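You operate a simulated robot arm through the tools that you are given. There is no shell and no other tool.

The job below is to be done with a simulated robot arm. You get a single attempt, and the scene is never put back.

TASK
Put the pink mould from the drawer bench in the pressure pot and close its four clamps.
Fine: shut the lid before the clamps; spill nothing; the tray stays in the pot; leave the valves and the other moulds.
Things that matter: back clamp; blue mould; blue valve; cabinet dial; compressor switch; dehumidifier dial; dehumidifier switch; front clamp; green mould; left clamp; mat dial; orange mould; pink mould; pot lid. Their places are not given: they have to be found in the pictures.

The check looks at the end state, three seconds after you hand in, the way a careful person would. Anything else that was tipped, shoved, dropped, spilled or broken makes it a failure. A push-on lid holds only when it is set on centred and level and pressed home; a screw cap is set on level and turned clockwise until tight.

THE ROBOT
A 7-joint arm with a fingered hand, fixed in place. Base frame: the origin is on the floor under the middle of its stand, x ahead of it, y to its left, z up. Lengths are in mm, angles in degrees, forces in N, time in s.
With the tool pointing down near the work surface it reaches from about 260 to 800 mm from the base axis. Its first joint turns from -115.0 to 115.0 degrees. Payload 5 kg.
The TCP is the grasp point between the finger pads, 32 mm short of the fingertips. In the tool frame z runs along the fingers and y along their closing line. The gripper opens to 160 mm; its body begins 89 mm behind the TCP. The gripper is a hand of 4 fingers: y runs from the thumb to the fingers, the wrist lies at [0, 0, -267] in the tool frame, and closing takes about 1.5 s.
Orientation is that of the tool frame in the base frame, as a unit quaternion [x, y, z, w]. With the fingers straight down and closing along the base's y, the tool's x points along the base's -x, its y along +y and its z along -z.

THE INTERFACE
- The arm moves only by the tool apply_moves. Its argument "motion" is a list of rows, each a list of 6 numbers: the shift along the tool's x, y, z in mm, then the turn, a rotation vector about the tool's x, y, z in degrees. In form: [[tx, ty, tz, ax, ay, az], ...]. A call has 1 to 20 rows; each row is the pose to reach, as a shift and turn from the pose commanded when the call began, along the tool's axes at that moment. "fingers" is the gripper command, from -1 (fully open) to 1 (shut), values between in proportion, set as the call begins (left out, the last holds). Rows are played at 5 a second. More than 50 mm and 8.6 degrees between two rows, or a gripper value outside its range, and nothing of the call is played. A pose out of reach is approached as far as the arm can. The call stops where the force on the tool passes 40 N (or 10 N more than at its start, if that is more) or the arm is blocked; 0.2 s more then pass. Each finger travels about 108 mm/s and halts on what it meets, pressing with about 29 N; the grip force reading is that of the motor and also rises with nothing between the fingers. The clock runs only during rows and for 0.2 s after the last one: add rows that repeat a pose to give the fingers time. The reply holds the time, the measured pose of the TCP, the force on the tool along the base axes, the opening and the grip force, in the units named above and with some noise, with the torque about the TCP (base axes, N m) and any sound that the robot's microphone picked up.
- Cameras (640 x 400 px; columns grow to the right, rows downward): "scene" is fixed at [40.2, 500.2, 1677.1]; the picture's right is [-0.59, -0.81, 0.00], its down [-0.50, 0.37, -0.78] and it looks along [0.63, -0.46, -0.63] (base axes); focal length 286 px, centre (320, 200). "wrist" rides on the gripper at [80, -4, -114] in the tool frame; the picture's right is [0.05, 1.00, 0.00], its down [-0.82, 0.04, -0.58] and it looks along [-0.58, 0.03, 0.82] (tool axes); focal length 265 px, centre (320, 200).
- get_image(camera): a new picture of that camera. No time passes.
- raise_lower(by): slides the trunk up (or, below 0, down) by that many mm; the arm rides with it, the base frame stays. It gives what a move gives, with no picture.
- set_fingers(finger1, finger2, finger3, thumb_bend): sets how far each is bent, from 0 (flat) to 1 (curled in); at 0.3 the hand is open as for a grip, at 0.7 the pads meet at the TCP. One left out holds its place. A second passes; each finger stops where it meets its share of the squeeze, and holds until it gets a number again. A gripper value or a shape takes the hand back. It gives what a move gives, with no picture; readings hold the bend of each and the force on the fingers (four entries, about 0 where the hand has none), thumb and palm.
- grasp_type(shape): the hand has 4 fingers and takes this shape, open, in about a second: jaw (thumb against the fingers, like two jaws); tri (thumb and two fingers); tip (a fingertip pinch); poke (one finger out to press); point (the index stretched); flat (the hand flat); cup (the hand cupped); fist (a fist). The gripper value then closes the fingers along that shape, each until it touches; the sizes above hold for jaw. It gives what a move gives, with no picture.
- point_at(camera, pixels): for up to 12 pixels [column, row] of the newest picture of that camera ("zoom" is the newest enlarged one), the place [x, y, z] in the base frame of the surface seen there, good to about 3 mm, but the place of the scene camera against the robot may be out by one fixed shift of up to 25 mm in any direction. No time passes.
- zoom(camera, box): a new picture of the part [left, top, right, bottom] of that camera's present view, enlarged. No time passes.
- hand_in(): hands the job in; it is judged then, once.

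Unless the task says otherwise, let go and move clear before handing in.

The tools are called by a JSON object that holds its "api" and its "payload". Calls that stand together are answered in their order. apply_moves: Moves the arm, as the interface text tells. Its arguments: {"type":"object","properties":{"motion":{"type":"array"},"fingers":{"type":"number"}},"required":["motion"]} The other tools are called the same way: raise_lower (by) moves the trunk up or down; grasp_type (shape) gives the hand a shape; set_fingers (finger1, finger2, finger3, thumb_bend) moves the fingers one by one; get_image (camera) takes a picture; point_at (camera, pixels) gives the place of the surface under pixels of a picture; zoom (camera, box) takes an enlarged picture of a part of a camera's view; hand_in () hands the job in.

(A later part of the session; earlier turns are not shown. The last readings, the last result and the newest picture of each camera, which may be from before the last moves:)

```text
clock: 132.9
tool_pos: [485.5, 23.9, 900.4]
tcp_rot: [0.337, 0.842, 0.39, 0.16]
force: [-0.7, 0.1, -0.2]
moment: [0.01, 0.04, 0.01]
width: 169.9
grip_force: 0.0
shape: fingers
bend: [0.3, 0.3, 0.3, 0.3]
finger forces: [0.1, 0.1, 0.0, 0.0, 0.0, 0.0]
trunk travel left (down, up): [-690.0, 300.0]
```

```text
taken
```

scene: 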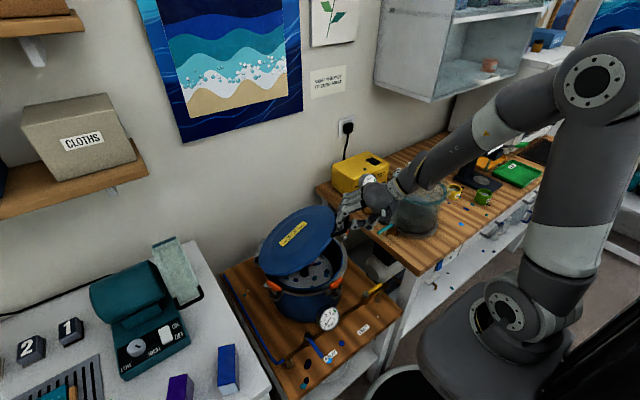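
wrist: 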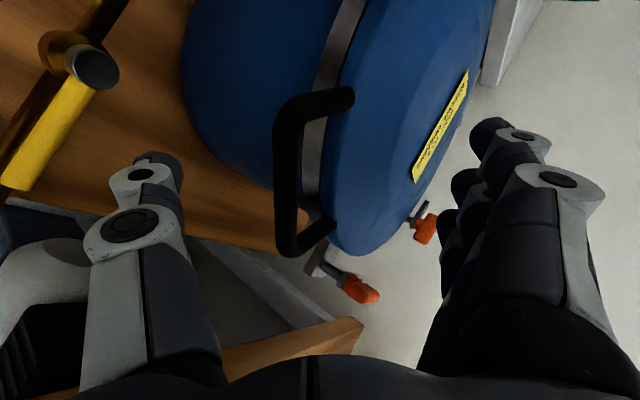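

Everything is open and free, the clamps show at (360,290) and (425,228), and the lid sits flat on the rim. I'll back the hand up and out of the handle while tilting it more upright.

{"api": "apply_moves", "payload": {"motion": [[0, 5, -15, 3, 0, 0], [0, 11, -31, 6, 0, 0], [0, 18, -47, 9, 0, 0], [0, 24, -63, 12, 0, 0], [0, 30, -80, 16, 0, 0], [0, 36.8, -96, 20, 0, 0], [0, 36.8, -96, 20, 0, 0]]}}

{"api": "get_image", "payload": {"camera": "wrist"}}

{"api": "get_image", "payload": {"camera": "scene"}}

```text
clock: 134.6
tool_pos: [451.4, -8.6, 988.9]
tcp_rot: [0.359, 0.897, 0.238, 0.099]
force: [0.3, -0.3, 0.2]
moment: [0.02, 0.0, -0.03]
width: 170.1
grip_force: 0.0
shape: fingers
bend: [0.3, 0.3, 0.3, 0.3]
finger forces: [0.1, 0.1, 0.0, 0.0, 0.1, 0.1]
trunk travel left (down, up): [-690.0, 300.0]
```

```text
taken
```

wrist: 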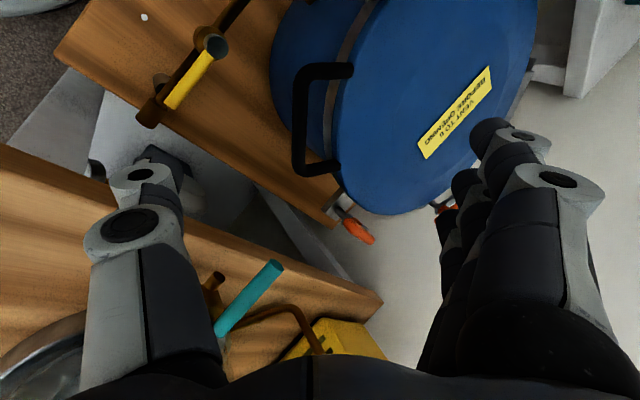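

```text
taken
```

scene: 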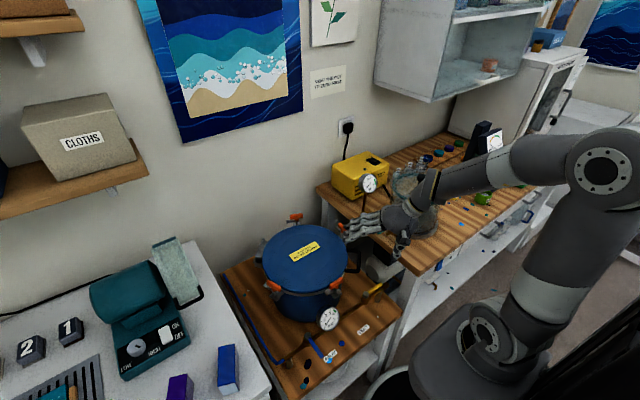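

The lid is shut and the hand is clear of the handle. I'll check the lid's height against the original readings (889 at the edge, about 900–905 at the middle).

{"api": "point_at", "payload": {"camera": "wrist", "pixels": [[298, 110], [320, 70], [355, 180], [400, 60], [520, 60], [420, 205], [450, 110], [330, 100], [355, 228], [245, 300]]}}

{"api": "zoom", "payload": {"camera": "scene", "box": [230, 200, 390, 330]}}

```text
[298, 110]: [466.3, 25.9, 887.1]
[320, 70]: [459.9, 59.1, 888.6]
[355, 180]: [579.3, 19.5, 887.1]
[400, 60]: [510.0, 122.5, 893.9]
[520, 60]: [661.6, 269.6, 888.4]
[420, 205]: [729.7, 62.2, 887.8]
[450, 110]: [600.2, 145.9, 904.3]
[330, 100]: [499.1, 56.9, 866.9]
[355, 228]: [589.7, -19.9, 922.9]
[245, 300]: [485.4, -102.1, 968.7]
```

```text
3.08 times, centred on (310, 265) of scene
```

zoom: 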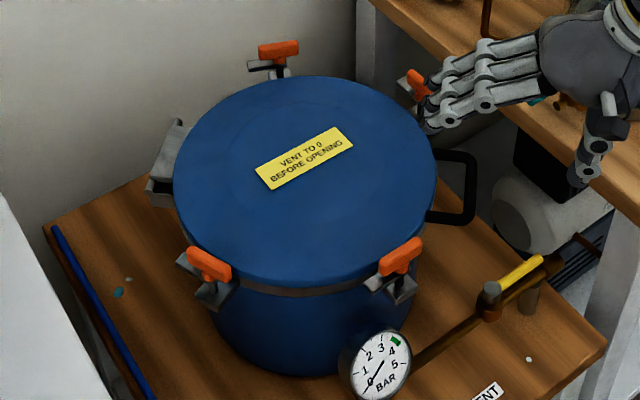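

The lid is level and seated: the edge reads 887–888 all round and the middle 904, matching the start. Now for the clamps. I'll rise, level the hand, and move above the front clamp while keeping well clear.

{"api": "apply_moves", "payload": {"motion": [[5, 10, -25, 5, 0, 0], [20, 35, -35, 10, 0, 0], [45, 60, -35, 15, 0, 0], [70, 90, -32, 20, 0, 0], [93, 115, -28, 25, 0, 0], [115.8, 138.2, -25.3, 29.9, 0, 0], [115.8, 138.2, -25.3, 29.9, 0, 0]], "fingers": -0.4}}

{"api": "get_image", "payload": {"camera": "wrist"}}

```text
clock: 136.2
tool_pos: [440.7, 147.1, 1078.2]
tcp_rot: [0.373, 0.928, -0.001, 0.003]
force: [0.1, 0.1, -0.2]
moment: [0.01, 0.02, 0.02]
width: 112.4
grip_force: 0.0
shape: jaw
bend: [0.66, 0.66, 0.66, 0.63]
finger forces: [0.0, 0.1, 0.0, 0.0, 0.0, 0.0]
trunk travel left (down, up): [-690.0, 300.0]
```

```text
taken
```

wrist: 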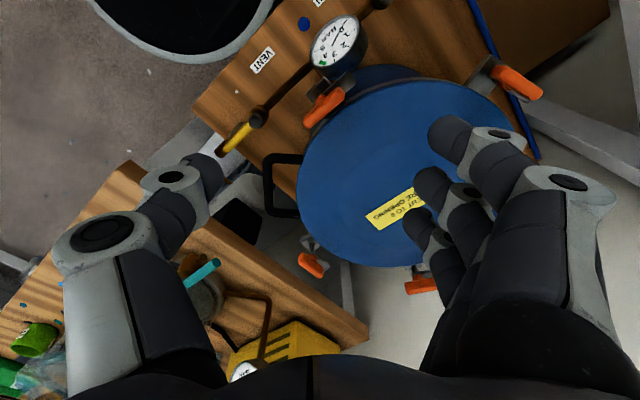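

The wrist view shows all four clamp handles: front (323,108), left (517,83), right (311,265) and back (420,285). I'll measure their ends, and zoom on each to see the dogs.

{"api": "point_at", "payload": {"camera": "wrist", "pixels": [[308, 122], [323, 108], [340, 92], [495, 72], [517, 83], [540, 94], [300, 258], [311, 266], [320, 274], [408, 289], [420, 285], [435, 281]]}}

{"api": "zoom", "payload": {"camera": "wrist", "box": [283, 75, 363, 135]}}

{"api": "zoom", "payload": {"camera": "wrist", "box": [470, 50, 560, 115]}}

{"api": "zoom", "payload": {"camera": "wrist", "box": [270, 230, 350, 290]}}

```text
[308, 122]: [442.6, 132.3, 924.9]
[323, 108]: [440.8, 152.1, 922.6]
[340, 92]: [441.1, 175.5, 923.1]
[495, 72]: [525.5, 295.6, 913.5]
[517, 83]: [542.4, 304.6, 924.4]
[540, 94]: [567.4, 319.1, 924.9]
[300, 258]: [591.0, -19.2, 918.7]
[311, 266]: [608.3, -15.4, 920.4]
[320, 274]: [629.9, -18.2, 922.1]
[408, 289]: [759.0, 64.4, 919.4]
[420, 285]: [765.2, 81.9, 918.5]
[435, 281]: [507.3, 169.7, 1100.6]
```

```text
6.67 times, centred on (323, 105) of wrist
```

zoom: 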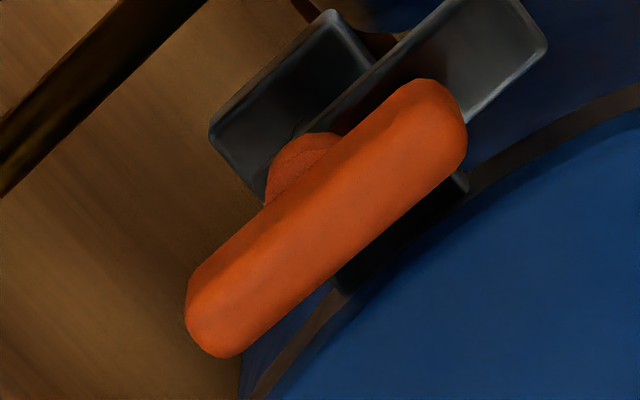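

```text
6.15 times, centred on (515, 82) of wrist
```

zoom: 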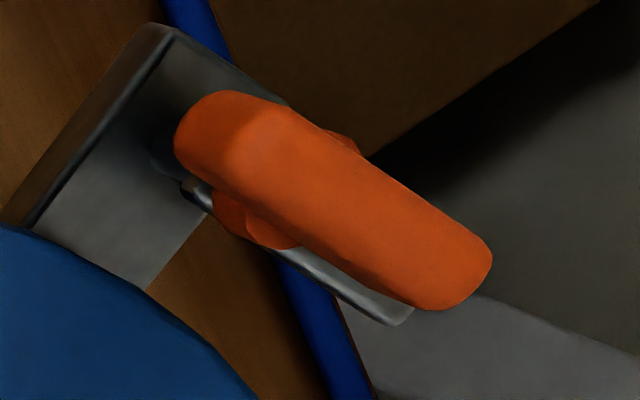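

```text
6.67 times, centred on (310, 260) of wrist
```

zoom: 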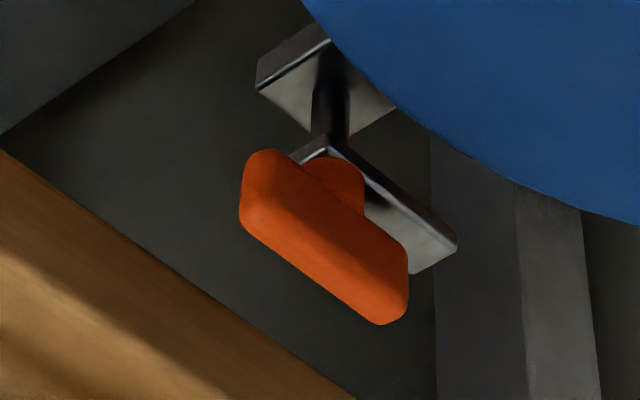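

Each clamp is a post with a T-handle and a dog plate fixed under it. Handle centres are front (441.5,150), right (612.5,-19), left (545,305.5) and back (769,83), with tops at z≈925. For the front one I need the hand turned so it closes across the bar, so I'll turn to yaw -90° here at height.

{"api": "apply_moves", "payload": {"motion": [[0, 0, 0, 0, 0, 8], [0, 0, 0, 0, 0, 16], [0, 0, 0, 0, 0, 24], [0, 0, 0, 0, 0, 32], [0, 0, 0, 0, 0, 40], [0, 0, 0, 0, 0, 46.2], [0, 0, 0, 0, 0, 46.2]]}}

```text
clock: 137.8
tool_pos: [442.1, 147.2, 1080.2]
tcp_rot: [0.708, 0.706, 0.0, 0.004]
force: [-0.3, -0.3, -0.2]
moment: [-0.05, -0.03, -0.01]
width: 112.4
grip_force: 0.1
shape: jaw
bend: [0.66, 0.66, 0.66, 0.63]
finger forces: [0.1, 0.0, 0.0, 0.1, 0.0, 0.0]
trunk travel left (down, up): [-690.0, 300.0]
```

Yaw -90° is reached without trouble. I'll check how much further it turns before descending, since the clamp needs a clockwise quarter turn from here.

{"api": "apply_moves", "payload": {"motion": [[0, 0, 0, 0, 0, 8], [0, 0, 0, 0, 0, 16], [0, 0, 0, 0, 0, 24], [0, 0, 0, 0, 0, 24]]}}

{"api": "apply_moves", "payload": {"motion": [[0, 0, 0, 0, 0, 8], [0, 0, 0, 0, 0, 16], [0, 0, 0, 0, 0, 24], [0, 0, 0, 0, 0, 24]]}}

```text
clock: 138.8
tool_pos: [441.8, 145.0, 1081.4]
tcp_rot: [0.839, 0.543, 0.001, 0.004]
force: [-0.1, -0.3, -0.3]
moment: [0.01, 0.04, 0.0]
width: 112.2
grip_force: 0.0
shape: jaw
bend: [0.66, 0.66, 0.66, 0.63]
finger forces: [0.0, 0.0, 0.1, 0.0, 0.0, 0.0]
trunk travel left (down, up): [-690.0, 300.0]
```

```text
clock: 139.8
tool_pos: [440.5, 146.9, 1081.4]
tcp_rot: [0.934, 0.358, 0.002, 0.003]
force: [0.7, 0.3, 0.0]
moment: [0.01, -0.01, 0.0]
width: 112.3
grip_force: 0.1
shape: jaw
bend: [0.66, 0.66, 0.66, 0.63]
finger forces: [0.0, 0.1, 0.1, 0.0, 0.1, 0.1]
trunk travel left (down, up): [-690.0, 300.0]
```

Still fine at yaw -138°. I'll continue to -180° in small steps.

{"api": "apply_moves", "payload": {"motion": [[0, 0, 0, 0, 0, 8], [0, 0, 0, 0, 0, 16], [0, 0, 0, 0, 0, 24], [0, 0, 0, 0, 0, 24]]}}

{"api": "apply_moves", "payload": {"motion": [[0, 0, 0, 0, 0, 6], [0, 0, 0, 0, 0, 12], [0, 0, 0, 0, 0, 18], [0, 0, 0, 0, 0, 18]]}}

```text
clock: 140.8
tool_pos: [442.1, 146.1, 1080.1]
tcp_rot: [0.988, 0.155, 0.002, 0.003]
force: [0.2, 0.4, 0.3]
moment: [-0.03, 0.01, 0.0]
width: 112.7
grip_force: 0.1
shape: jaw
bend: [0.66, 0.66, 0.66, 0.63]
finger forces: [0.0, 0.0, 0.1, 0.1, 0.0, 0.0]
trunk travel left (down, up): [-690.0, 300.0]
```

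```text
clock: 141.8
tool_pos: [441.0, 146.1, 1081.2]
tcp_rot: [1.0, -0.001, 0.003, 0.003]
force: [-0.3, -0.1, -0.3]
moment: [0.01, 0.03, -0.05]
width: 112.6
grip_force: 0.1
shape: jaw
bend: [0.66, 0.66, 0.66, 0.63]
finger forces: [0.0, 0.1, 0.0, 0.1, 0.0, 0.0]
trunk travel left (down, up): [-690.0, 300.0]
```

The full range down to yaw -180° is available, so each clamp can be turned in one go. I'm already at -180°, the right starting angle for the right clamp, so I'll move above that one first.

{"api": "apply_moves", "payload": {"motion": [[28, 27, 0, 0, 0, 0], [57, 55, 0, 0.1, -0.1, 0], [86, 82, 0, 0.2, -0.2, 0], [114, 110, 0, 0.2, -0.2, 0], [143, 137, 0, 0.3, -0.3, 0], [171.5, 165, 0, 0.34, -0.34, 0], [171.5, 165, 0, 0.34, -0.34, 0]]}}

{"api": "get_image", "payload": {"camera": "wrist"}}

{"api": "get_image", "payload": {"camera": "scene"}}

```text
clock: 143.3
tool_pos: [610.7, -19.9, 1081.0]
tcp_rot: [1.0, 0.0, 0.001, -0.001]
force: [-1.0, -0.5, -0.6]
moment: [-0.01, 0.02, 0.0]
width: 112.5
grip_force: 0.1
shape: jaw
bend: [0.66, 0.66, 0.66, 0.63]
finger forces: [0.0, 0.0, 0.1, 0.1, 0.0, 0.1]
trunk travel left (down, up): [-690.0, 300.0]
```

```text
taken
```

wrist: 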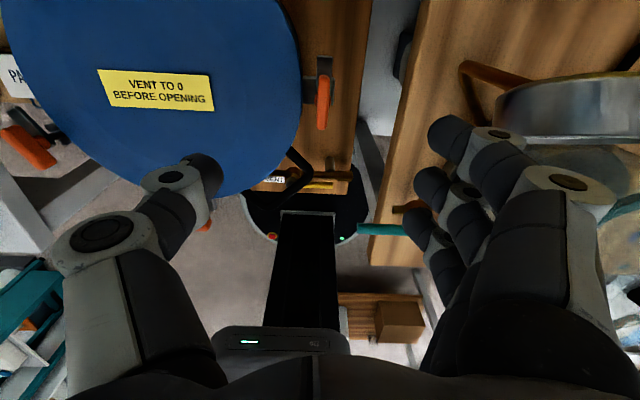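

```text
taken
```

scene: 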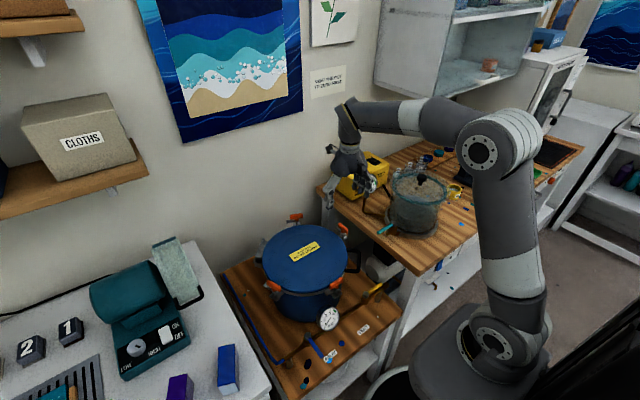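

From here the right clamp's handle is at (322,103), with its dog above it at (324,72). I'll measure its ends precisely for centring.

{"api": "point_at", "payload": {"camera": "wrist", "pixels": [[322, 82], [322, 103], [321, 125], [325, 62], [308, 90], [297, 100], [270, 160], [380, 229], [205, 175], [433, 130]]}}

{"api": "zoom", "payload": {"camera": "wrist", "box": [280, 50, 360, 140]}}

```text
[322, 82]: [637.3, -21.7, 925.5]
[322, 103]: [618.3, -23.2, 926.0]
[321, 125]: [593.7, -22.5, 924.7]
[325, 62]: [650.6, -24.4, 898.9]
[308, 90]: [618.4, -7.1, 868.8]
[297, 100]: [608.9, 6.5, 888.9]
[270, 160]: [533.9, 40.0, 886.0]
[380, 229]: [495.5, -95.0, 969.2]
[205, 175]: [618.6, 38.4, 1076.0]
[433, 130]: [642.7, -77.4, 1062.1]
```

```text
4.44 times, centred on (320, 95) of wrist
```

zoom: 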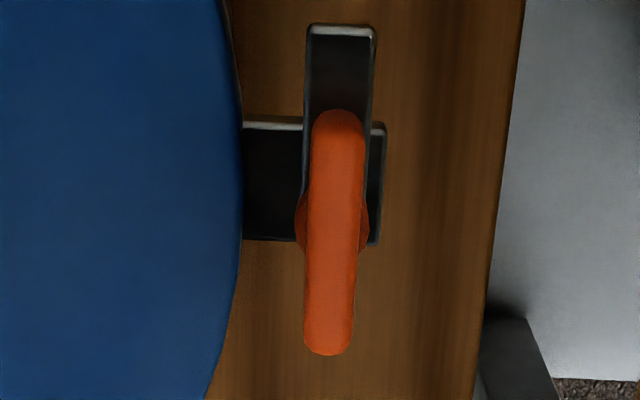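

The right handle spans x 590–641 at y≈-21.5, with its top at z≈925.5, centred close to (613,-21). I'll fine-centre and descend to just above it.

{"api": "apply_moves", "payload": {"motion": [[1, 0.5, 25, 0, 0, 0], [2.3, 1.1, 55, 0, 0, 0], [2.3, 1.1, 85, 0, 0, 0], [2.3, 1.1, 108, 0, 0, 0], [2.3, 1.1, 125, 0, 0, 0], [2.3, 1.1, 135, 0, 0, 0], [2.3, 1.1, 142, 0, 0, 0], [2.3, 1.1, 142, 0, 0, 0]]}}

{"api": "get_image", "payload": {"camera": "wrist"}}

{"api": "zoom", "payload": {"camera": "scene", "box": [270, 160, 430, 290]}}

```text
clock: 145.2
tool_pos: [614.4, -18.7, 940.6]
tcp_rot: [1.0, 0.0, 0.0, -0.001]
force: [-0.4, 0.2, 0.8]
moment: [-0.04, -0.01, 0.02]
width: 112.4
grip_force: 0.1
shape: jaw
bend: [0.66, 0.66, 0.66, 0.63]
finger forces: [0.1, 0.1, 0.0, 0.0, 0.0, 0.0]
trunk travel left (down, up): [-690.0, 300.0]
```

```text
taken
```

wrist: 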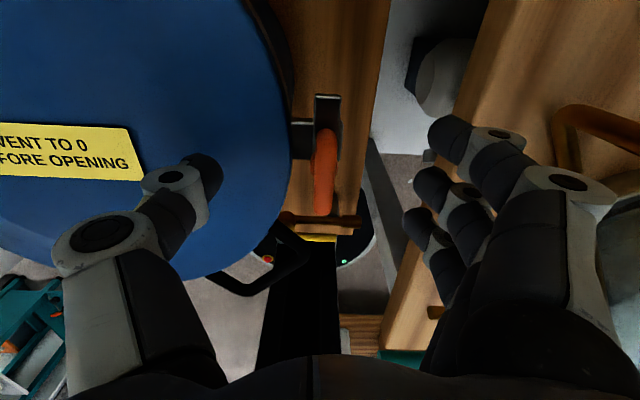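

```text
3.08 times, centred on (350, 225) of scene
```

zoom: 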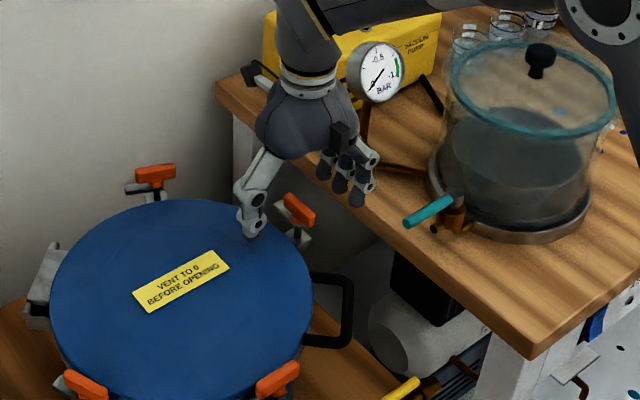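

The handle at (325,170) is centred between the thumb and fingers, and the gauge and valve are clear. I'll close on the handle.

{"api": "apply_moves", "payload": {"motion": [[0, 0, 0, 0, 0, 0], [0, 0, 0, 0, 0, 0], [0, 0, 0, 0, 0, 0], [0, 0, 0, 0, 0, 0], [0, 0, 0, 0, 0, 0], [0, 0, 0, 0, 0, 0], [0, 0, 0, 0, 0, 0]], "fingers": 0.95}}

{"api": "get_image", "payload": {"camera": "wrist"}}

{"api": "zoom", "payload": {"camera": "scene", "box": [300, 190, 380, 260]}}

```text
clock: 146.8
tool_pos: [614.8, -20.8, 941.2]
tcp_rot: [1.0, 0.0, 0.0, -0.001]
force: [-0.7, -6.6, -2.4]
moment: [-0.23, 0.01, -0.02]
width: 5.7
grip_force: 28.3
shape: jaw
bend: [0.71, 0.71, 0.71, 0.7]
finger forces: [9.7, 10.4, 8.9, 0.0, 23.7, 0.0]
trunk travel left (down, up): [-690.0, 300.0]
```

```text
taken
```

wrist: 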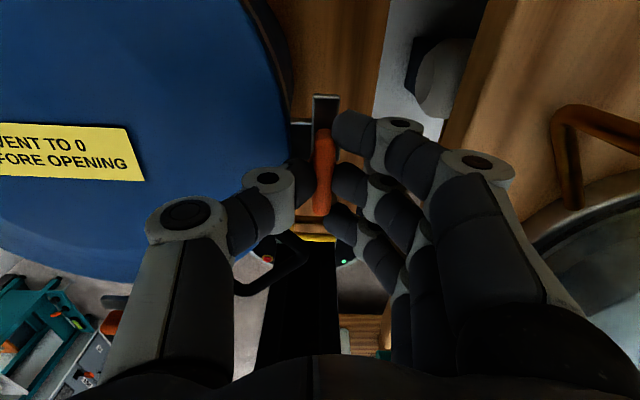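

```text
5.71 times, centred on (340, 225) of scene
```

zoom: 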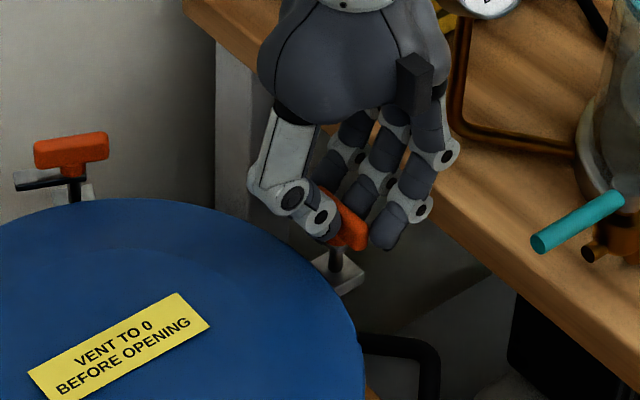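

The handle is gripped evenly (about 10 N per finger, thumb 24 N). I'll start turning counter-clockwise seen from above, to swing the dog over the lid, with a first 24° to feel the resistance.

{"api": "apply_moves", "payload": {"motion": [[0, 0, 0, 0, 0, -6], [0, 0, 0, 0, 0, -12], [0, 0, 0, 0, 0, -18], [0, 0, 0, 0, 0, -24], [0, 0, 0, 0, 0, -24]]}}

{"api": "get_image", "payload": {"camera": "wrist"}}

{"api": "zoom", "payload": {"camera": "scene", "box": [300, 190, 380, 260]}}

```text
clock: 147.9
tool_pos: [613.5, -20.9, 941.0]
tcp_rot: [0.978, 0.208, 0.001, -0.001]
force: [-11.9, -13.6, -2.4]
moment: [-0.37, 0.22, -0.07]
width: 5.7
grip_force: 28.8
shape: jaw
bend: [0.71, 0.71, 0.71, 0.7]
finger forces: [8.5, 10.9, 12.6, 0.0, 23.8, 0.0]
trunk travel left (down, up): [-690.0, 300.0]
```

```text
taken
```

wrist: 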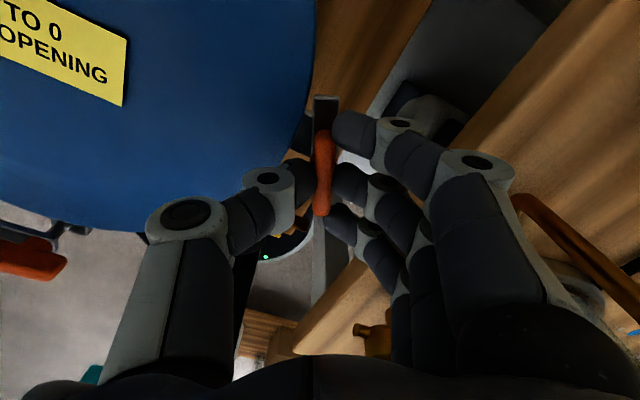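

```text
5.71 times, centred on (340, 225) of scene
```

zoom: 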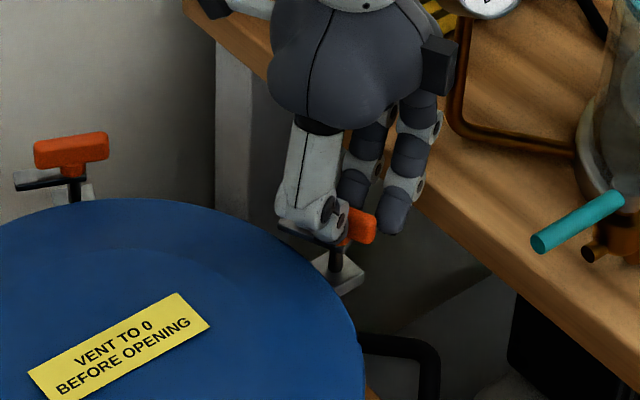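

The handle and dog turn with the hand. There's a sideways push of about 18 N because my turning centre is slightly off, so I'll shift about 4 mm towards the post while turning a further 36°.

{"api": "apply_moves", "payload": {"motion": [[-1.8, 0.9, 0, 0, 0, 0], [-3.5, 1.7, 0, 0, 0, -6], [-3.5, 1.7, 0, 0, 0, -12], [-3.5, 1.7, 0, 0, 0, -18], [-3.5, 1.7, 0, 0, 0, -24], [-3.5, 1.7, 0, 0, 0, -30], [-3.5, 1.7, 0, 0, 0, -36], [-3.5, 1.7, 0, 0, 0, -36]]}}

{"api": "get_image", "payload": {"camera": "wrist"}}

```text
clock: 149.8
tool_pos: [613.1, -20.7, 940.4]
tcp_rot: [0.866, 0.5, 0.0, -0.001]
force: [-2.0, -0.3, -8.7]
moment: [-0.04, -0.02, 0.01]
width: 5.5
grip_force: 29.1
shape: jaw
bend: [0.71, 0.71, 0.71, 0.7]
finger forces: [8.7, 9.1, 8.6, 0.0, 27.9, 0.1]
trunk travel left (down, up): [-690.0, 300.0]
```

```text
taken
```

wrist: 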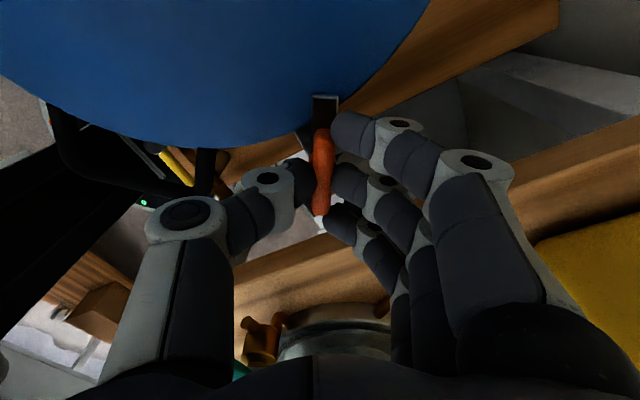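

The sideways push is gone after 60° of turn and the dog is sweeping over the lid edge. I'll turn the remaining 30°.

{"api": "apply_moves", "payload": {"motion": [[0, 0, 0, 0, 0, -6], [0, 0, 0, 0, 0, -12], [0, 0, 0, 0, 0, -18], [0, 0, 0, 0, 0, -24], [0, 0, 0, 0, 0, -30], [0, 0, 0, 0, 0, -30]]}}

{"api": "get_image", "payload": {"camera": "wrist"}}

{"api": "zoom", "payload": {"camera": "scene", "box": [300, 190, 380, 260]}}

```text
clock: 151.2
tool_pos: [613.3, -23.8, 940.4]
tcp_rot: [0.707, 0.707, 0.0, -0.001]
force: [2.3, -6.6, -5.0]
moment: [-0.14, -0.08, -0.11]
width: 5.6
grip_force: 28.6
shape: jaw
bend: [0.71, 0.71, 0.71, 0.7]
finger forces: [9.6, 9.9, 9.7, 0.0, 26.9, 0.0]
trunk travel left (down, up): [-690.0, 300.0]
```

```text
taken
```

wrist: 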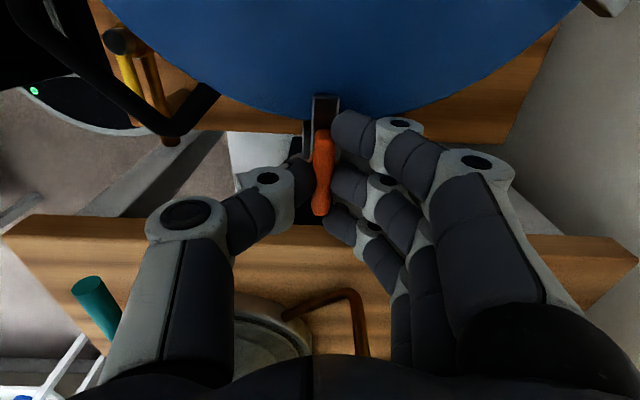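

```text
5.71 times, centred on (340, 225) of scene
```

zoom: 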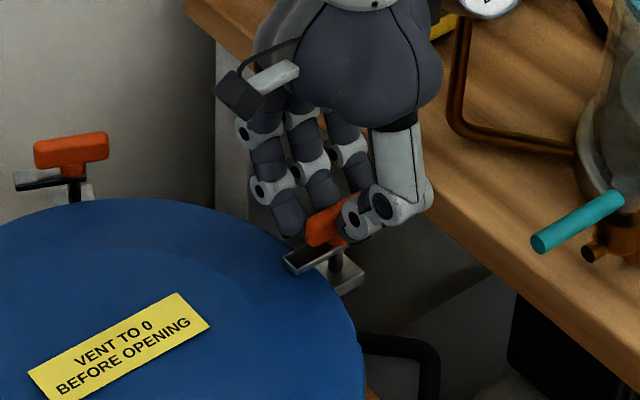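

The dog plate now points inward over the lid edge, as seen in the scene zoom at (310,255). I'll turn 4° more to feel whether there is a stop.

{"api": "apply_moves", "payload": {"motion": [[0, 0, 0, 0, 0, -2], [0, 0, 0, 0, 0, -4], [0, 0, 0, 0, 0, -4]]}}

```text
clock: 151.9
tool_pos: [612.6, -23.1, 940.3]
tcp_rot: [0.682, 0.731, 0.001, -0.001]
force: [2.8, -5.2, -2.8]
moment: [-0.03, -0.12, -0.3]
width: 5.3
grip_force: 28.9
shape: jaw
bend: [0.71, 0.71, 0.71, 0.7]
finger forces: [10.7, 10.4, 9.7, 0.0, 27.2, 0.0]
trunk travel left (down, up): [-690.0, 300.0]
```

The resisting torque rose to 0.3 N·m, so the clamp is at its stop, fully closed. I'll let go and rise.

{"api": "apply_moves", "payload": {"motion": [[0, 0, 0, 0, 0, 0], [0, 0, 0, 0, 0, 0], [0, 0, 0, 0, 0, 0], [0, 0, 0, 0, 0, 0], [0, 0, -10, 0, 0, 0], [0, 0, -35, 0, 0, 0], [0, 0, -70, 0, 0, 0], [0, 0, -105, 0, 0, 0], [0, 0, -140, 0, 0, 0], [0, 0, -140, 0, 0, 0]], "fingers": -0.4}}

{"api": "get_image", "payload": {"camera": "wrist"}}

{"api": "zoom", "payload": {"camera": "scene", "box": [230, 190, 390, 320]}}

```text
clock: 154.2
tool_pos: [612.5, -23.1, 1082.8]
tcp_rot: [0.682, 0.731, 0.0, -0.001]
force: [-0.3, 0.7, -0.9]
moment: [0.0, 0.0, 0.01]
width: 111.5
grip_force: 0.0
shape: jaw
bend: [0.67, 0.67, 0.67, 0.63]
finger forces: [0.0, 0.1, 0.0, 0.0, 0.0, 0.0]
trunk travel left (down, up): [-690.0, 300.0]
```

```text
taken
```

wrist: 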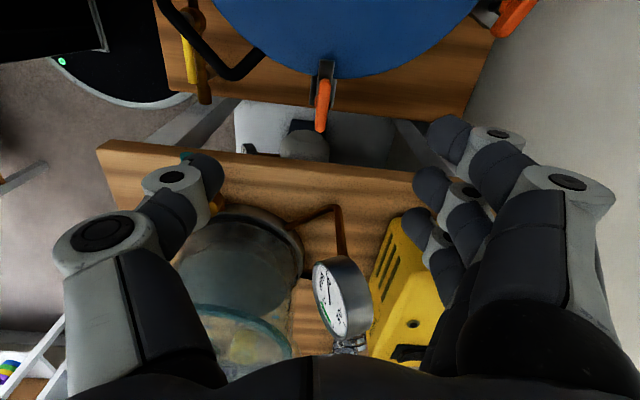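

```text
3.08 times, centred on (310, 255) of scene
```

zoom: 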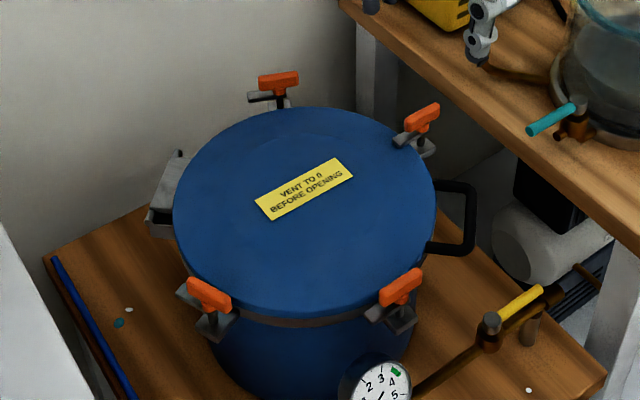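

The right clamp's dog is now over the lid, visible at (405,140) in the zoom. Next is the back clamp, which needs the hand at yaw about -112° to start; I'll move above it at a moderate height.

{"api": "apply_moves", "payload": {"motion": [[16, 27, 10, 0, 0, 4.4], [32, 54, 22, 0, 0, 8.8], [47, 82, 34, 0, 0, 13.2], [63, 109, 46, 0, 0, 17.6], [79, 136, 60, 0, 0, 22], [94.9, 163.4, 73, 0, 0, 26.5], [94.9, 163.4, 73, 0, 0, 26.5]]}}

{"api": "get_image", "payload": {"camera": "wrist"}}

{"api": "get_image", "payload": {"camera": "scene"}}

```text
clock: 155.8
tool_pos: [769.8, 81.4, 1007.0]
tcp_rot: [0.831, 0.556, 0.0, 0.0]
force: [-0.7, -1.0, 0.0]
moment: [-0.01, 0.02, 0.0]
width: 111.4
grip_force: 0.0
shape: jaw
bend: [0.67, 0.67, 0.67, 0.63]
finger forces: [0.0, 0.0, 0.0, 0.0, 0.1, 0.0]
trunk travel left (down, up): [-690.0, 300.0]
```

```text
taken
```

wrist: 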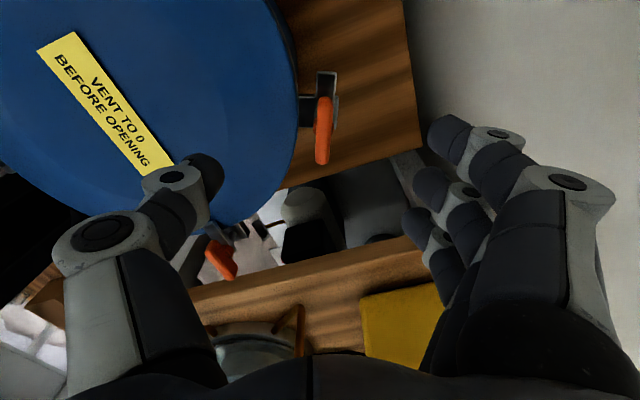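

```text
taken
```

scene: 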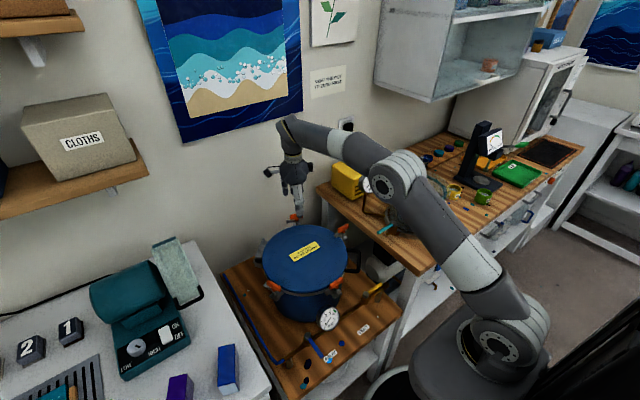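

The back handle is at (323,130), in line with the picture's vertical, so the yaw matches. I'll measure it for centring.

{"api": "point_at", "payload": {"camera": "wrist", "pixels": [[324, 103], [323, 130], [321, 158], [327, 82], [310, 110], [297, 120], [208, 175], [433, 130], [222, 262]]}}

{"api": "zoom", "payload": {"camera": "wrist", "box": [280, 60, 370, 180]}}

```text
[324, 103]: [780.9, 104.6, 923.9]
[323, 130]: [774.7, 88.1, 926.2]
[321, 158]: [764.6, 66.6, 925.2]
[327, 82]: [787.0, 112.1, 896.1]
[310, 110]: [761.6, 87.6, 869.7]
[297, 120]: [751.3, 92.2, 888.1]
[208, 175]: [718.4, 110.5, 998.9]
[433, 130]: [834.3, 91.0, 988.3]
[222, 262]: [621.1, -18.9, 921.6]
```

```text
3.33 times, centred on (325, 120) of wrist
```

zoom: 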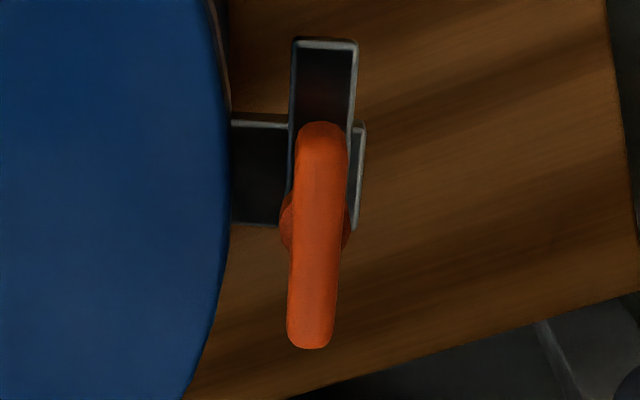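

The back handle's centre is close to (771,84), with its top at z≈925. I'll centre and descend to the same working height as before.

{"api": "apply_moves", "payload": {"motion": [[1.2, 0.2, 15, 0, 0, 0], [2.4, 0.3, 32, 0, 0, 0], [2.4, 0.3, 48, 0, 0, 0], [2.4, 0.3, 60, 0, 0, 0], [2.4, 0.3, 66, 0, 0, 0], [2.4, 0.3, 66, 0, 0, 0]]}}

{"api": "get_image", "payload": {"camera": "wrist"}}

```text
clock: 157.2
tool_pos: [770.9, 84.6, 942.3]
tcp_rot: [0.831, 0.556, 0.001, 0.0]
force: [-0.4, 0.2, -0.5]
moment: [0.03, -0.01, -0.01]
width: 111.5
grip_force: 0.1
shape: jaw
bend: [0.67, 0.67, 0.67, 0.63]
finger forces: [0.0, 0.1, 0.1, 0.1, 0.1, 0.0]
trunk travel left (down, up): [-690.0, 300.0]
```

```text
taken
```

wrist: 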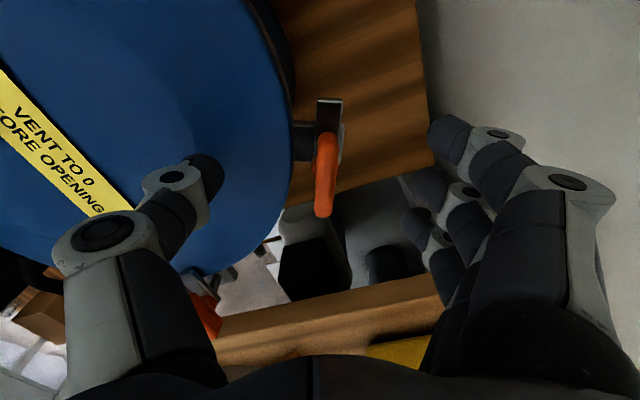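

The picture matches the earlier successful grip, with the handle at (325,172). I'll close and start turning counter-clockwise.

{"api": "apply_moves", "payload": {"motion": [[0, 0, 0, 0, 0, 0], [0, 0, 0, 0, 0, 0], [0, 0, 0, 0, 0, 0], [0, 0, 0, 0, 0, 0], [0, 0, 0, 0, 0, 0], [0, 0, 0, 0, 0, 0], [0, 0, 0, 0, 0, 0]], "fingers": 0.95}}

{"api": "get_image", "payload": {"camera": "wrist"}}

```text
clock: 158.8
tool_pos: [771.9, 84.2, 941.3]
tcp_rot: [0.831, 0.556, 0.0, 0.0]
force: [7.2, -1.5, 0.0]
moment: [-0.09, -0.24, 0.06]
width: 5.5
grip_force: 29.5
shape: jaw
bend: [0.71, 0.71, 0.71, 0.7]
finger forces: [9.5, 10.6, 10.4, 0.1, 23.4, 0.0]
trunk travel left (down, up): [-690.0, 300.0]
```

```text
taken
```

wrist: 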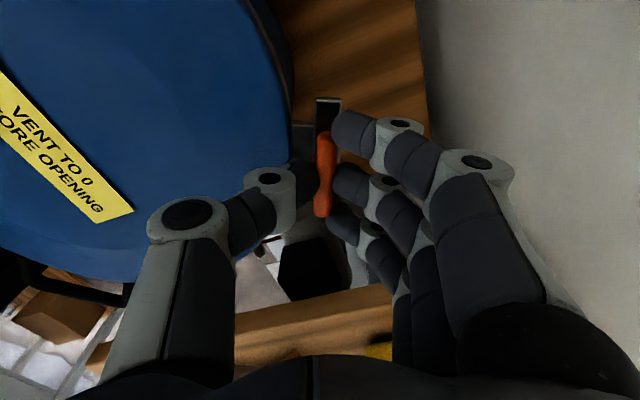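

The grip is even. I'll turn the first 24° counter-clockwise.

{"api": "apply_moves", "payload": {"motion": [[0, 0, 0, 0, 0, -6], [0, 0, 0, 0, 0, -12], [0, 0, 0, 0, 0, -18], [0, 0, 0, 0, 0, -24], [0, 0, 0, 0, 0, -24]]}}

```text
clock: 159.9
tool_pos: [771.6, 84.0, 941.0]
tcp_rot: [0.698, 0.716, 0.0, 0.0]
force: [0.0, -11.8, 0.4]
moment: [-0.21, -0.13, 0.0]
width: 5.2
grip_force: 29.3
shape: jaw
bend: [0.71, 0.71, 0.71, 0.7]
finger forces: [7.4, 10.1, 10.4, 0.0, 27.1, 0.1]
trunk travel left (down, up): [-690.0, 300.0]
```

The resistance is small, with a 12 N push in -y. I'll shift 2.5 mm that way and continue turning 42°.

{"api": "apply_moves", "payload": {"motion": [[-1.2, 0, 0, 0, 0, 0], [-2.5, 0, 0, 0, 0, -6], [-2.5, 0, 0, 0, 0, -12], [-2.5, 0, 0, 0, 0, -18], [-2.5, 0, 0, 0, 0, -24], [-2.5, 0, 0, 0, 0, -30], [-2.5, 0, 0, 0, 0, -36], [-2.5, 0, 0, 0, 0, -42], [-2.5, 0, 0, 0, 0, -42]]}}

{"api": "get_image", "payload": {"camera": "wrist"}}

```text
clock: 161.9
tool_pos: [771.7, 82.2, 942.9]
tcp_rot: [0.396, 0.918, 0.0, -0.001]
force: [2.5, -7.2, -3.3]
moment: [-0.09, -0.06, -0.02]
width: 5.7
grip_force: 28.8
shape: jaw
bend: [0.71, 0.71, 0.71, 0.7]
finger forces: [7.8, 9.5, 9.5, 0.0, 29.6, 0.0]
trunk travel left (down, up): [-690.0, 300.0]
```

```text
taken
```

wrist: 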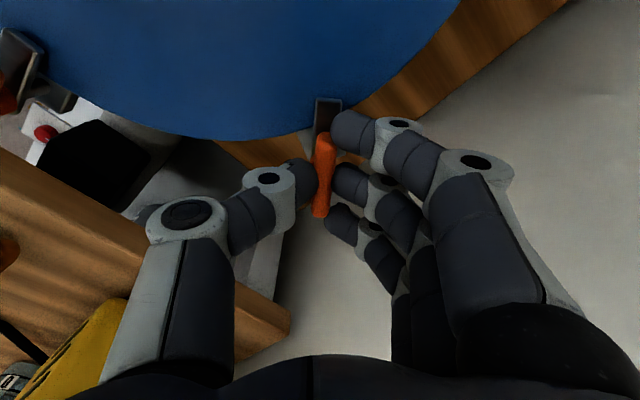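

66° turned, with the dog sweeping over the edge. I'll do the last 24° and then feel for the stop.

{"api": "apply_moves", "payload": {"motion": [[0, 0, 0, 0, 0, -6], [0, 0, 0, 0, 0, -12], [0, 0, 0, 0, 0, -18], [0, 0, 0, 0, 0, -24], [0, 0, 0, 0, 0, -24]]}}

{"api": "apply_moves", "payload": {"motion": [[0, 0, 0, 0, 0, -2], [0, 0, 0, 0, 0, -4.5], [0, 0, 0, 0, 0, -4.5]]}}

{"api": "get_image", "payload": {"camera": "wrist"}}

{"api": "zoom", "payload": {"camera": "scene", "box": [240, 170, 360, 270]}}

```text
clock: 163.2
tool_pos: [771.5, 82.4, 942.0]
tcp_rot: [0.196, 0.981, 0.001, 0.001]
force: [4.4, -9.8, -2.6]
moment: [-0.12, -0.14, -0.01]
width: 5.3
grip_force: 28.9
shape: jaw
bend: [0.71, 0.71, 0.71, 0.7]
finger forces: [7.3, 8.7, 9.0, 0.1, 31.5, 0.0]
trunk travel left (down, up): [-690.0, 300.0]
```

```text
clock: 163.9
tool_pos: [771.9, 81.4, 940.8]
tcp_rot: [0.157, 0.988, 0.001, 0.0]
force: [6.2, -9.7, -1.4]
moment: [-0.18, -0.02, -0.15]
width: 5.3
grip_force: 29.3
shape: jaw
bend: [0.71, 0.71, 0.71, 0.7]
finger forces: [8.2, 9.3, 7.7, 0.0, 32.2, 0.0]
trunk travel left (down, up): [-690.0, 300.0]
```

```text
taken
```

wrist: 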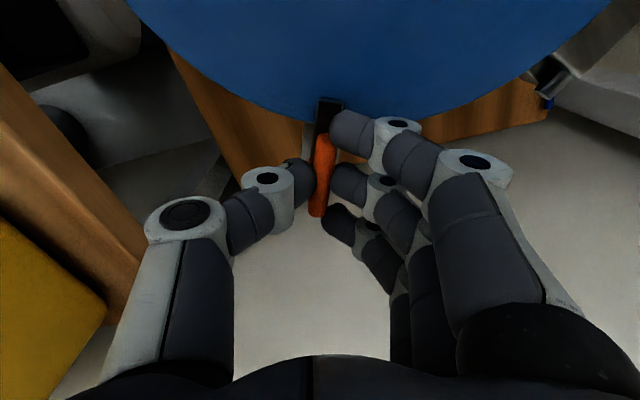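

```text
4.00 times, centred on (300, 220) of scene
```

zoom: 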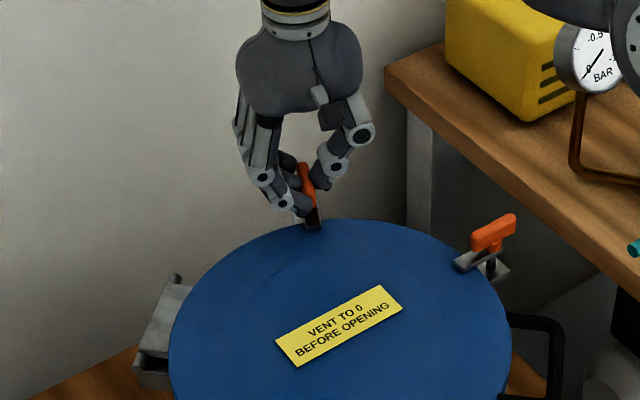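

The torque is only beginning to rise (0.15 N·m). I'll add 4° more to be sure it is at the stop.

{"api": "apply_moves", "payload": {"motion": [[0, 0, 0, 0, 0, -2], [0, 0, 0, 0, 0, -4], [0, 0, 0, 0, 0, -4]]}}

```text
clock: 164.8
tool_pos: [772.1, 82.0, 942.2]
tcp_rot: [0.122, 0.993, 0.001, -0.001]
force: [1.1, -10.1, 1.8]
moment: [-0.17, -0.01, -0.16]
width: 5.2
grip_force: 28.5
shape: jaw
bend: [0.71, 0.71, 0.71, 0.7]
finger forces: [8.2, 11.3, 6.1, 0.1, 32.8, 0.0]
trunk travel left (down, up): [-690.0, 300.0]
```

The torque stays at about 0.16 N·m with the fingers now loaded unevenly, which suggests the handle has stopped. I'll release, rise, and inspect the dog's direction.

{"api": "apply_moves", "payload": {"motion": [[0, 0, 0, 0, 0, 0], [0, 0, 0, 0, 0, 0], [0, 0, 0, 0, 0, 0], [0, 0, 0, 0, 0, 0], [0, 0, -10, 0, 0, 0], [0, 0, -30, 0, 0, 0], [0, 0, -60, 0, 0, 0], [0, 0, -80, 0, 0, 0], [0, 0, -80, 0, 0, 0]], "fingers": -0.4}}

{"api": "get_image", "payload": {"camera": "wrist"}}

{"api": "zoom", "payload": {"camera": "wrist", "box": [250, 40, 410, 170]}}

{"api": "point_at", "payload": {"camera": "wrist", "pixels": [[325, 100], [322, 130], [319, 155], [328, 80]]}}

```text
clock: 166.8
tool_pos: [770.3, 83.0, 1022.8]
tcp_rot: [0.122, 0.993, 0.001, 0.001]
force: [-1.0, 0.4, -0.4]
moment: [0.01, 0.02, -0.01]
width: 111.7
grip_force: 0.1
shape: jaw
bend: [0.67, 0.67, 0.67, 0.63]
finger forces: [0.2, 0.1, 0.0, 0.0, 0.0, 0.1]
trunk travel left (down, up): [-690.0, 300.0]
```

```text
taken
```

wrist: 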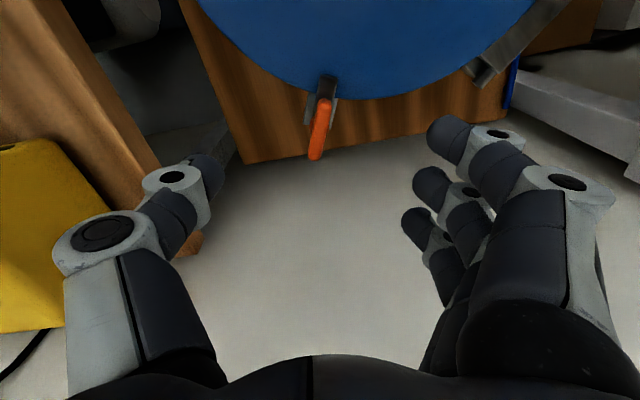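

```text
3.08 times, centred on (330, 105) of wrist
```

zoom: 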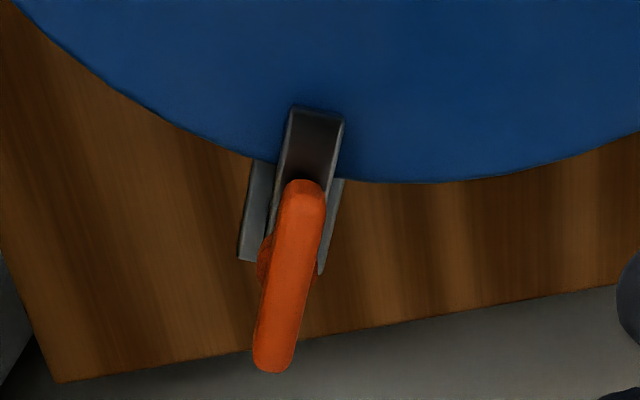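

```text
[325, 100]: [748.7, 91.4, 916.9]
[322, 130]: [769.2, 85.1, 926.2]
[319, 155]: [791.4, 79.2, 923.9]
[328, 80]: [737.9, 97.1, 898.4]
```

The back dog points inward over the lid (its end at (738,97,898), direction within about 4° of radial), so the back clamp is closed; the hand slipped at the stop. Next is the left clamp at (545,305.5), starting from yaw +23.5°.

{"api": "apply_moves", "payload": {"motion": [[34, 20, -8, 0, 0, -4.7], [68, 40, -15, 0, 0, -9.4], [102, 60, -15, 0, 0, -14], [136, 81, -15, 0, 0, -18.8], [170, 101, -15, 0, 0, -23.4], [204, 121, -15, 0, 0, -28], [238, 141, -15, 0, 0, -32.8], [272.5, 161.4, -15, 0, 0, -37.5], [272.5, 161.4, -15, 0, 0, -37.5]]}}

{"api": "get_image", "payload": {"camera": "wrist"}}

{"api": "get_image", "payload": {"camera": "scene"}}

```text
clock: 168.8
tool_pos: [544.0, 304.2, 1035.9]
tcp_rot: [-0.204, 0.979, 0.001, 0.0]
force: [-0.7, -0.5, -0.4]
moment: [-0.02, -0.01, -0.01]
width: 111.5
grip_force: 0.1
shape: jaw
bend: [0.67, 0.67, 0.67, 0.63]
finger forces: [0.1, 0.0, 0.1, 0.0, 0.0, 0.0]
trunk travel left (down, up): [-690.0, 300.0]
```

```text
taken
```

wrist: 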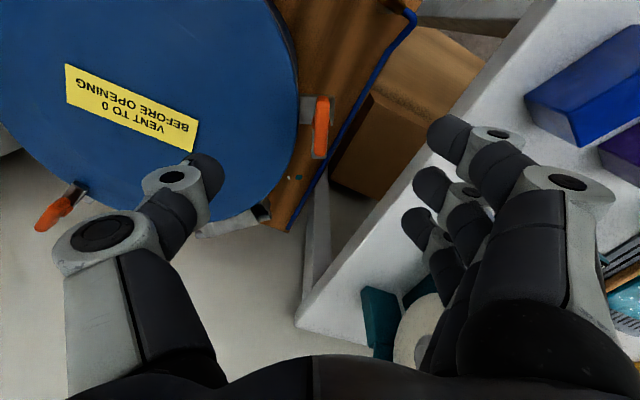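

```text
taken
```

scene: 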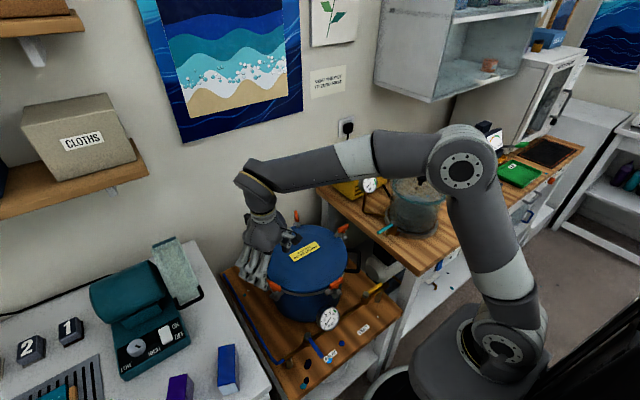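

The left handle is at (321,128), aligned with the picture's vertical. The white bench is close on the finger side, so I'll measure both.

{"api": "point_at", "payload": {"camera": "wrist", "pixels": [[322, 102], [321, 128], [320, 153], [315, 158], [306, 112], [400, 230], [330, 300], [480, 70], [435, 130], [205, 175], [385, 330], [560, 100]]}}

{"api": "zoom", "payload": {"camera": "wrist", "box": [270, 70, 370, 190]}}

```text
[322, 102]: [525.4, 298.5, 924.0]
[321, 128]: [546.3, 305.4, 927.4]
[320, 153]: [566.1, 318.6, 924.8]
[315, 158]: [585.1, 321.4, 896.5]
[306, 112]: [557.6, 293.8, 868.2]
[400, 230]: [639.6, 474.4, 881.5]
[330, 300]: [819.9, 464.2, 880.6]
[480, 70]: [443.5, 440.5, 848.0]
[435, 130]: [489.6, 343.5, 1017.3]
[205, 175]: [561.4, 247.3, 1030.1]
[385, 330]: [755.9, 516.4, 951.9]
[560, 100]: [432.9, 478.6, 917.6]
```

```text
3.33 times, centred on (320, 130) of wrist
```

zoom: 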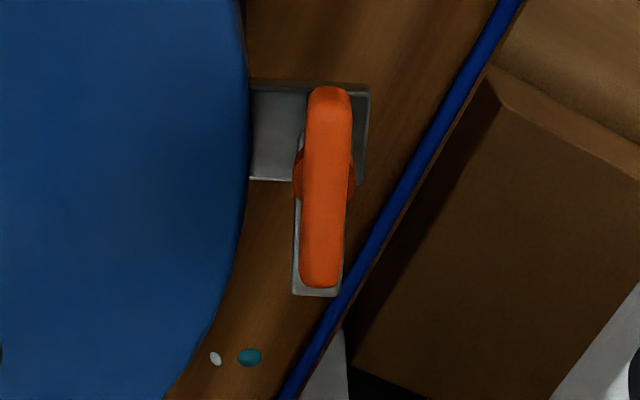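

The left handle's centre works out at about (547,306), top z≈926, and the white bench edge is at y≥440, far enough away. I'll centre and descend.

{"api": "apply_moves", "payload": {"motion": [[-1.7, 0.2, 20, 0, 0, 0], [-3.5, 0.4, 45, 0, 0, 0], [-3.5, 0.4, 68, 0, 0, 0], [-3.5, 0.4, 85, 0, 0, 0], [-3.5, 0.4, 95, 0, 0, 0], [-3.5, 0.4, 95, 0, 0, 0]]}}

{"api": "get_image", "payload": {"camera": "wrist"}}

```text
clock: 170.2
tool_pos: [548.7, 307.1, 943.0]
tcp_rot: [-0.204, 0.979, 0.001, 0.0]
force: [0.6, 0.0, -0.8]
moment: [0.02, -0.02, -0.01]
width: 111.6
grip_force: 0.0
shape: jaw
bend: [0.67, 0.67, 0.67, 0.63]
finger forces: [0.1, 0.1, 0.1, 0.0, 0.1, 0.0]
trunk travel left (down, up): [-690.0, 300.0]
```

```text
taken
```

wrist: 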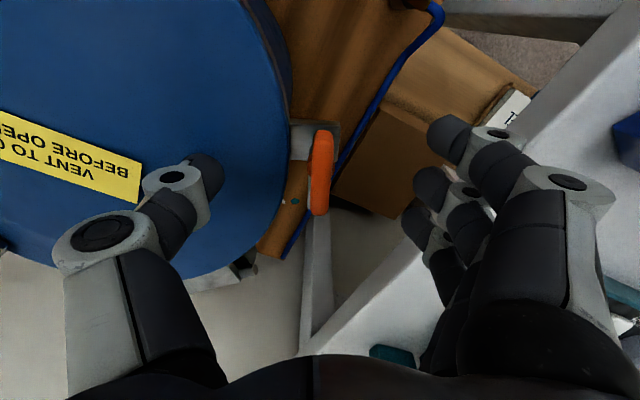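

The handle at (321,172) sits centred as in the earlier grips. I'll close on it.

{"api": "apply_moves", "payload": {"motion": [[0, 0, 0, 0, 0, 0], [0, 0, 0, 0, 0, 0], [0, 0, 0, 0, 0, 0], [0, 0, 0, 0, 0, 0], [0, 0, 0, 0, 0, 0], [0, 0, 0, 0, 0, 0], [0, 0, 0, 0, 0, 0]], "fingers": 0.95}}

{"api": "apply_moves", "payload": {"motion": [[0, 0, 0, 0, 0, 6], [0, 0, 0, 0, 0, 12], [0, 0, 0, 0, 0, 18], [0, 0, 0, 0, 0, 24], [0, 0, 0, 0, 0, 24]]}}

{"api": "get_image", "payload": {"camera": "wrist"}}

```text
clock: 171.8
tool_pos: [546.0, 306.7, 941.9]
tcp_rot: [-0.204, 0.979, 0.0, -0.001]
force: [-1.6, 0.9, -2.7]
moment: [0.08, 0.02, 0.0]
width: 5.7
grip_force: 28.2
shape: jaw
bend: [0.71, 0.71, 0.71, 0.7]
finger forces: [8.2, 9.2, 8.4, 0.1, 24.9, 0.0]
trunk travel left (down, up): [-690.0, 300.0]
```

```text
clock: 172.9
tool_pos: [548.8, 308.5, 942.7]
tcp_rot: [0.005, 1.0, 0.001, 0.0]
force: [-6.2, -3.1, -5.2]
moment: [-0.02, 0.1, 0.01]
width: 5.5
grip_force: 29.0
shape: jaw
bend: [0.71, 0.71, 0.71, 0.7]
finger forces: [8.7, 8.7, 7.7, 0.0, 28.6, 0.0]
trunk travel left (down, up): [-690.0, 300.0]
```

```text
taken
```

wrist: 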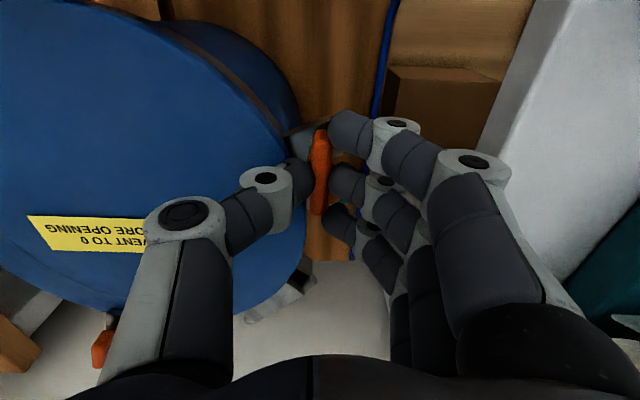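

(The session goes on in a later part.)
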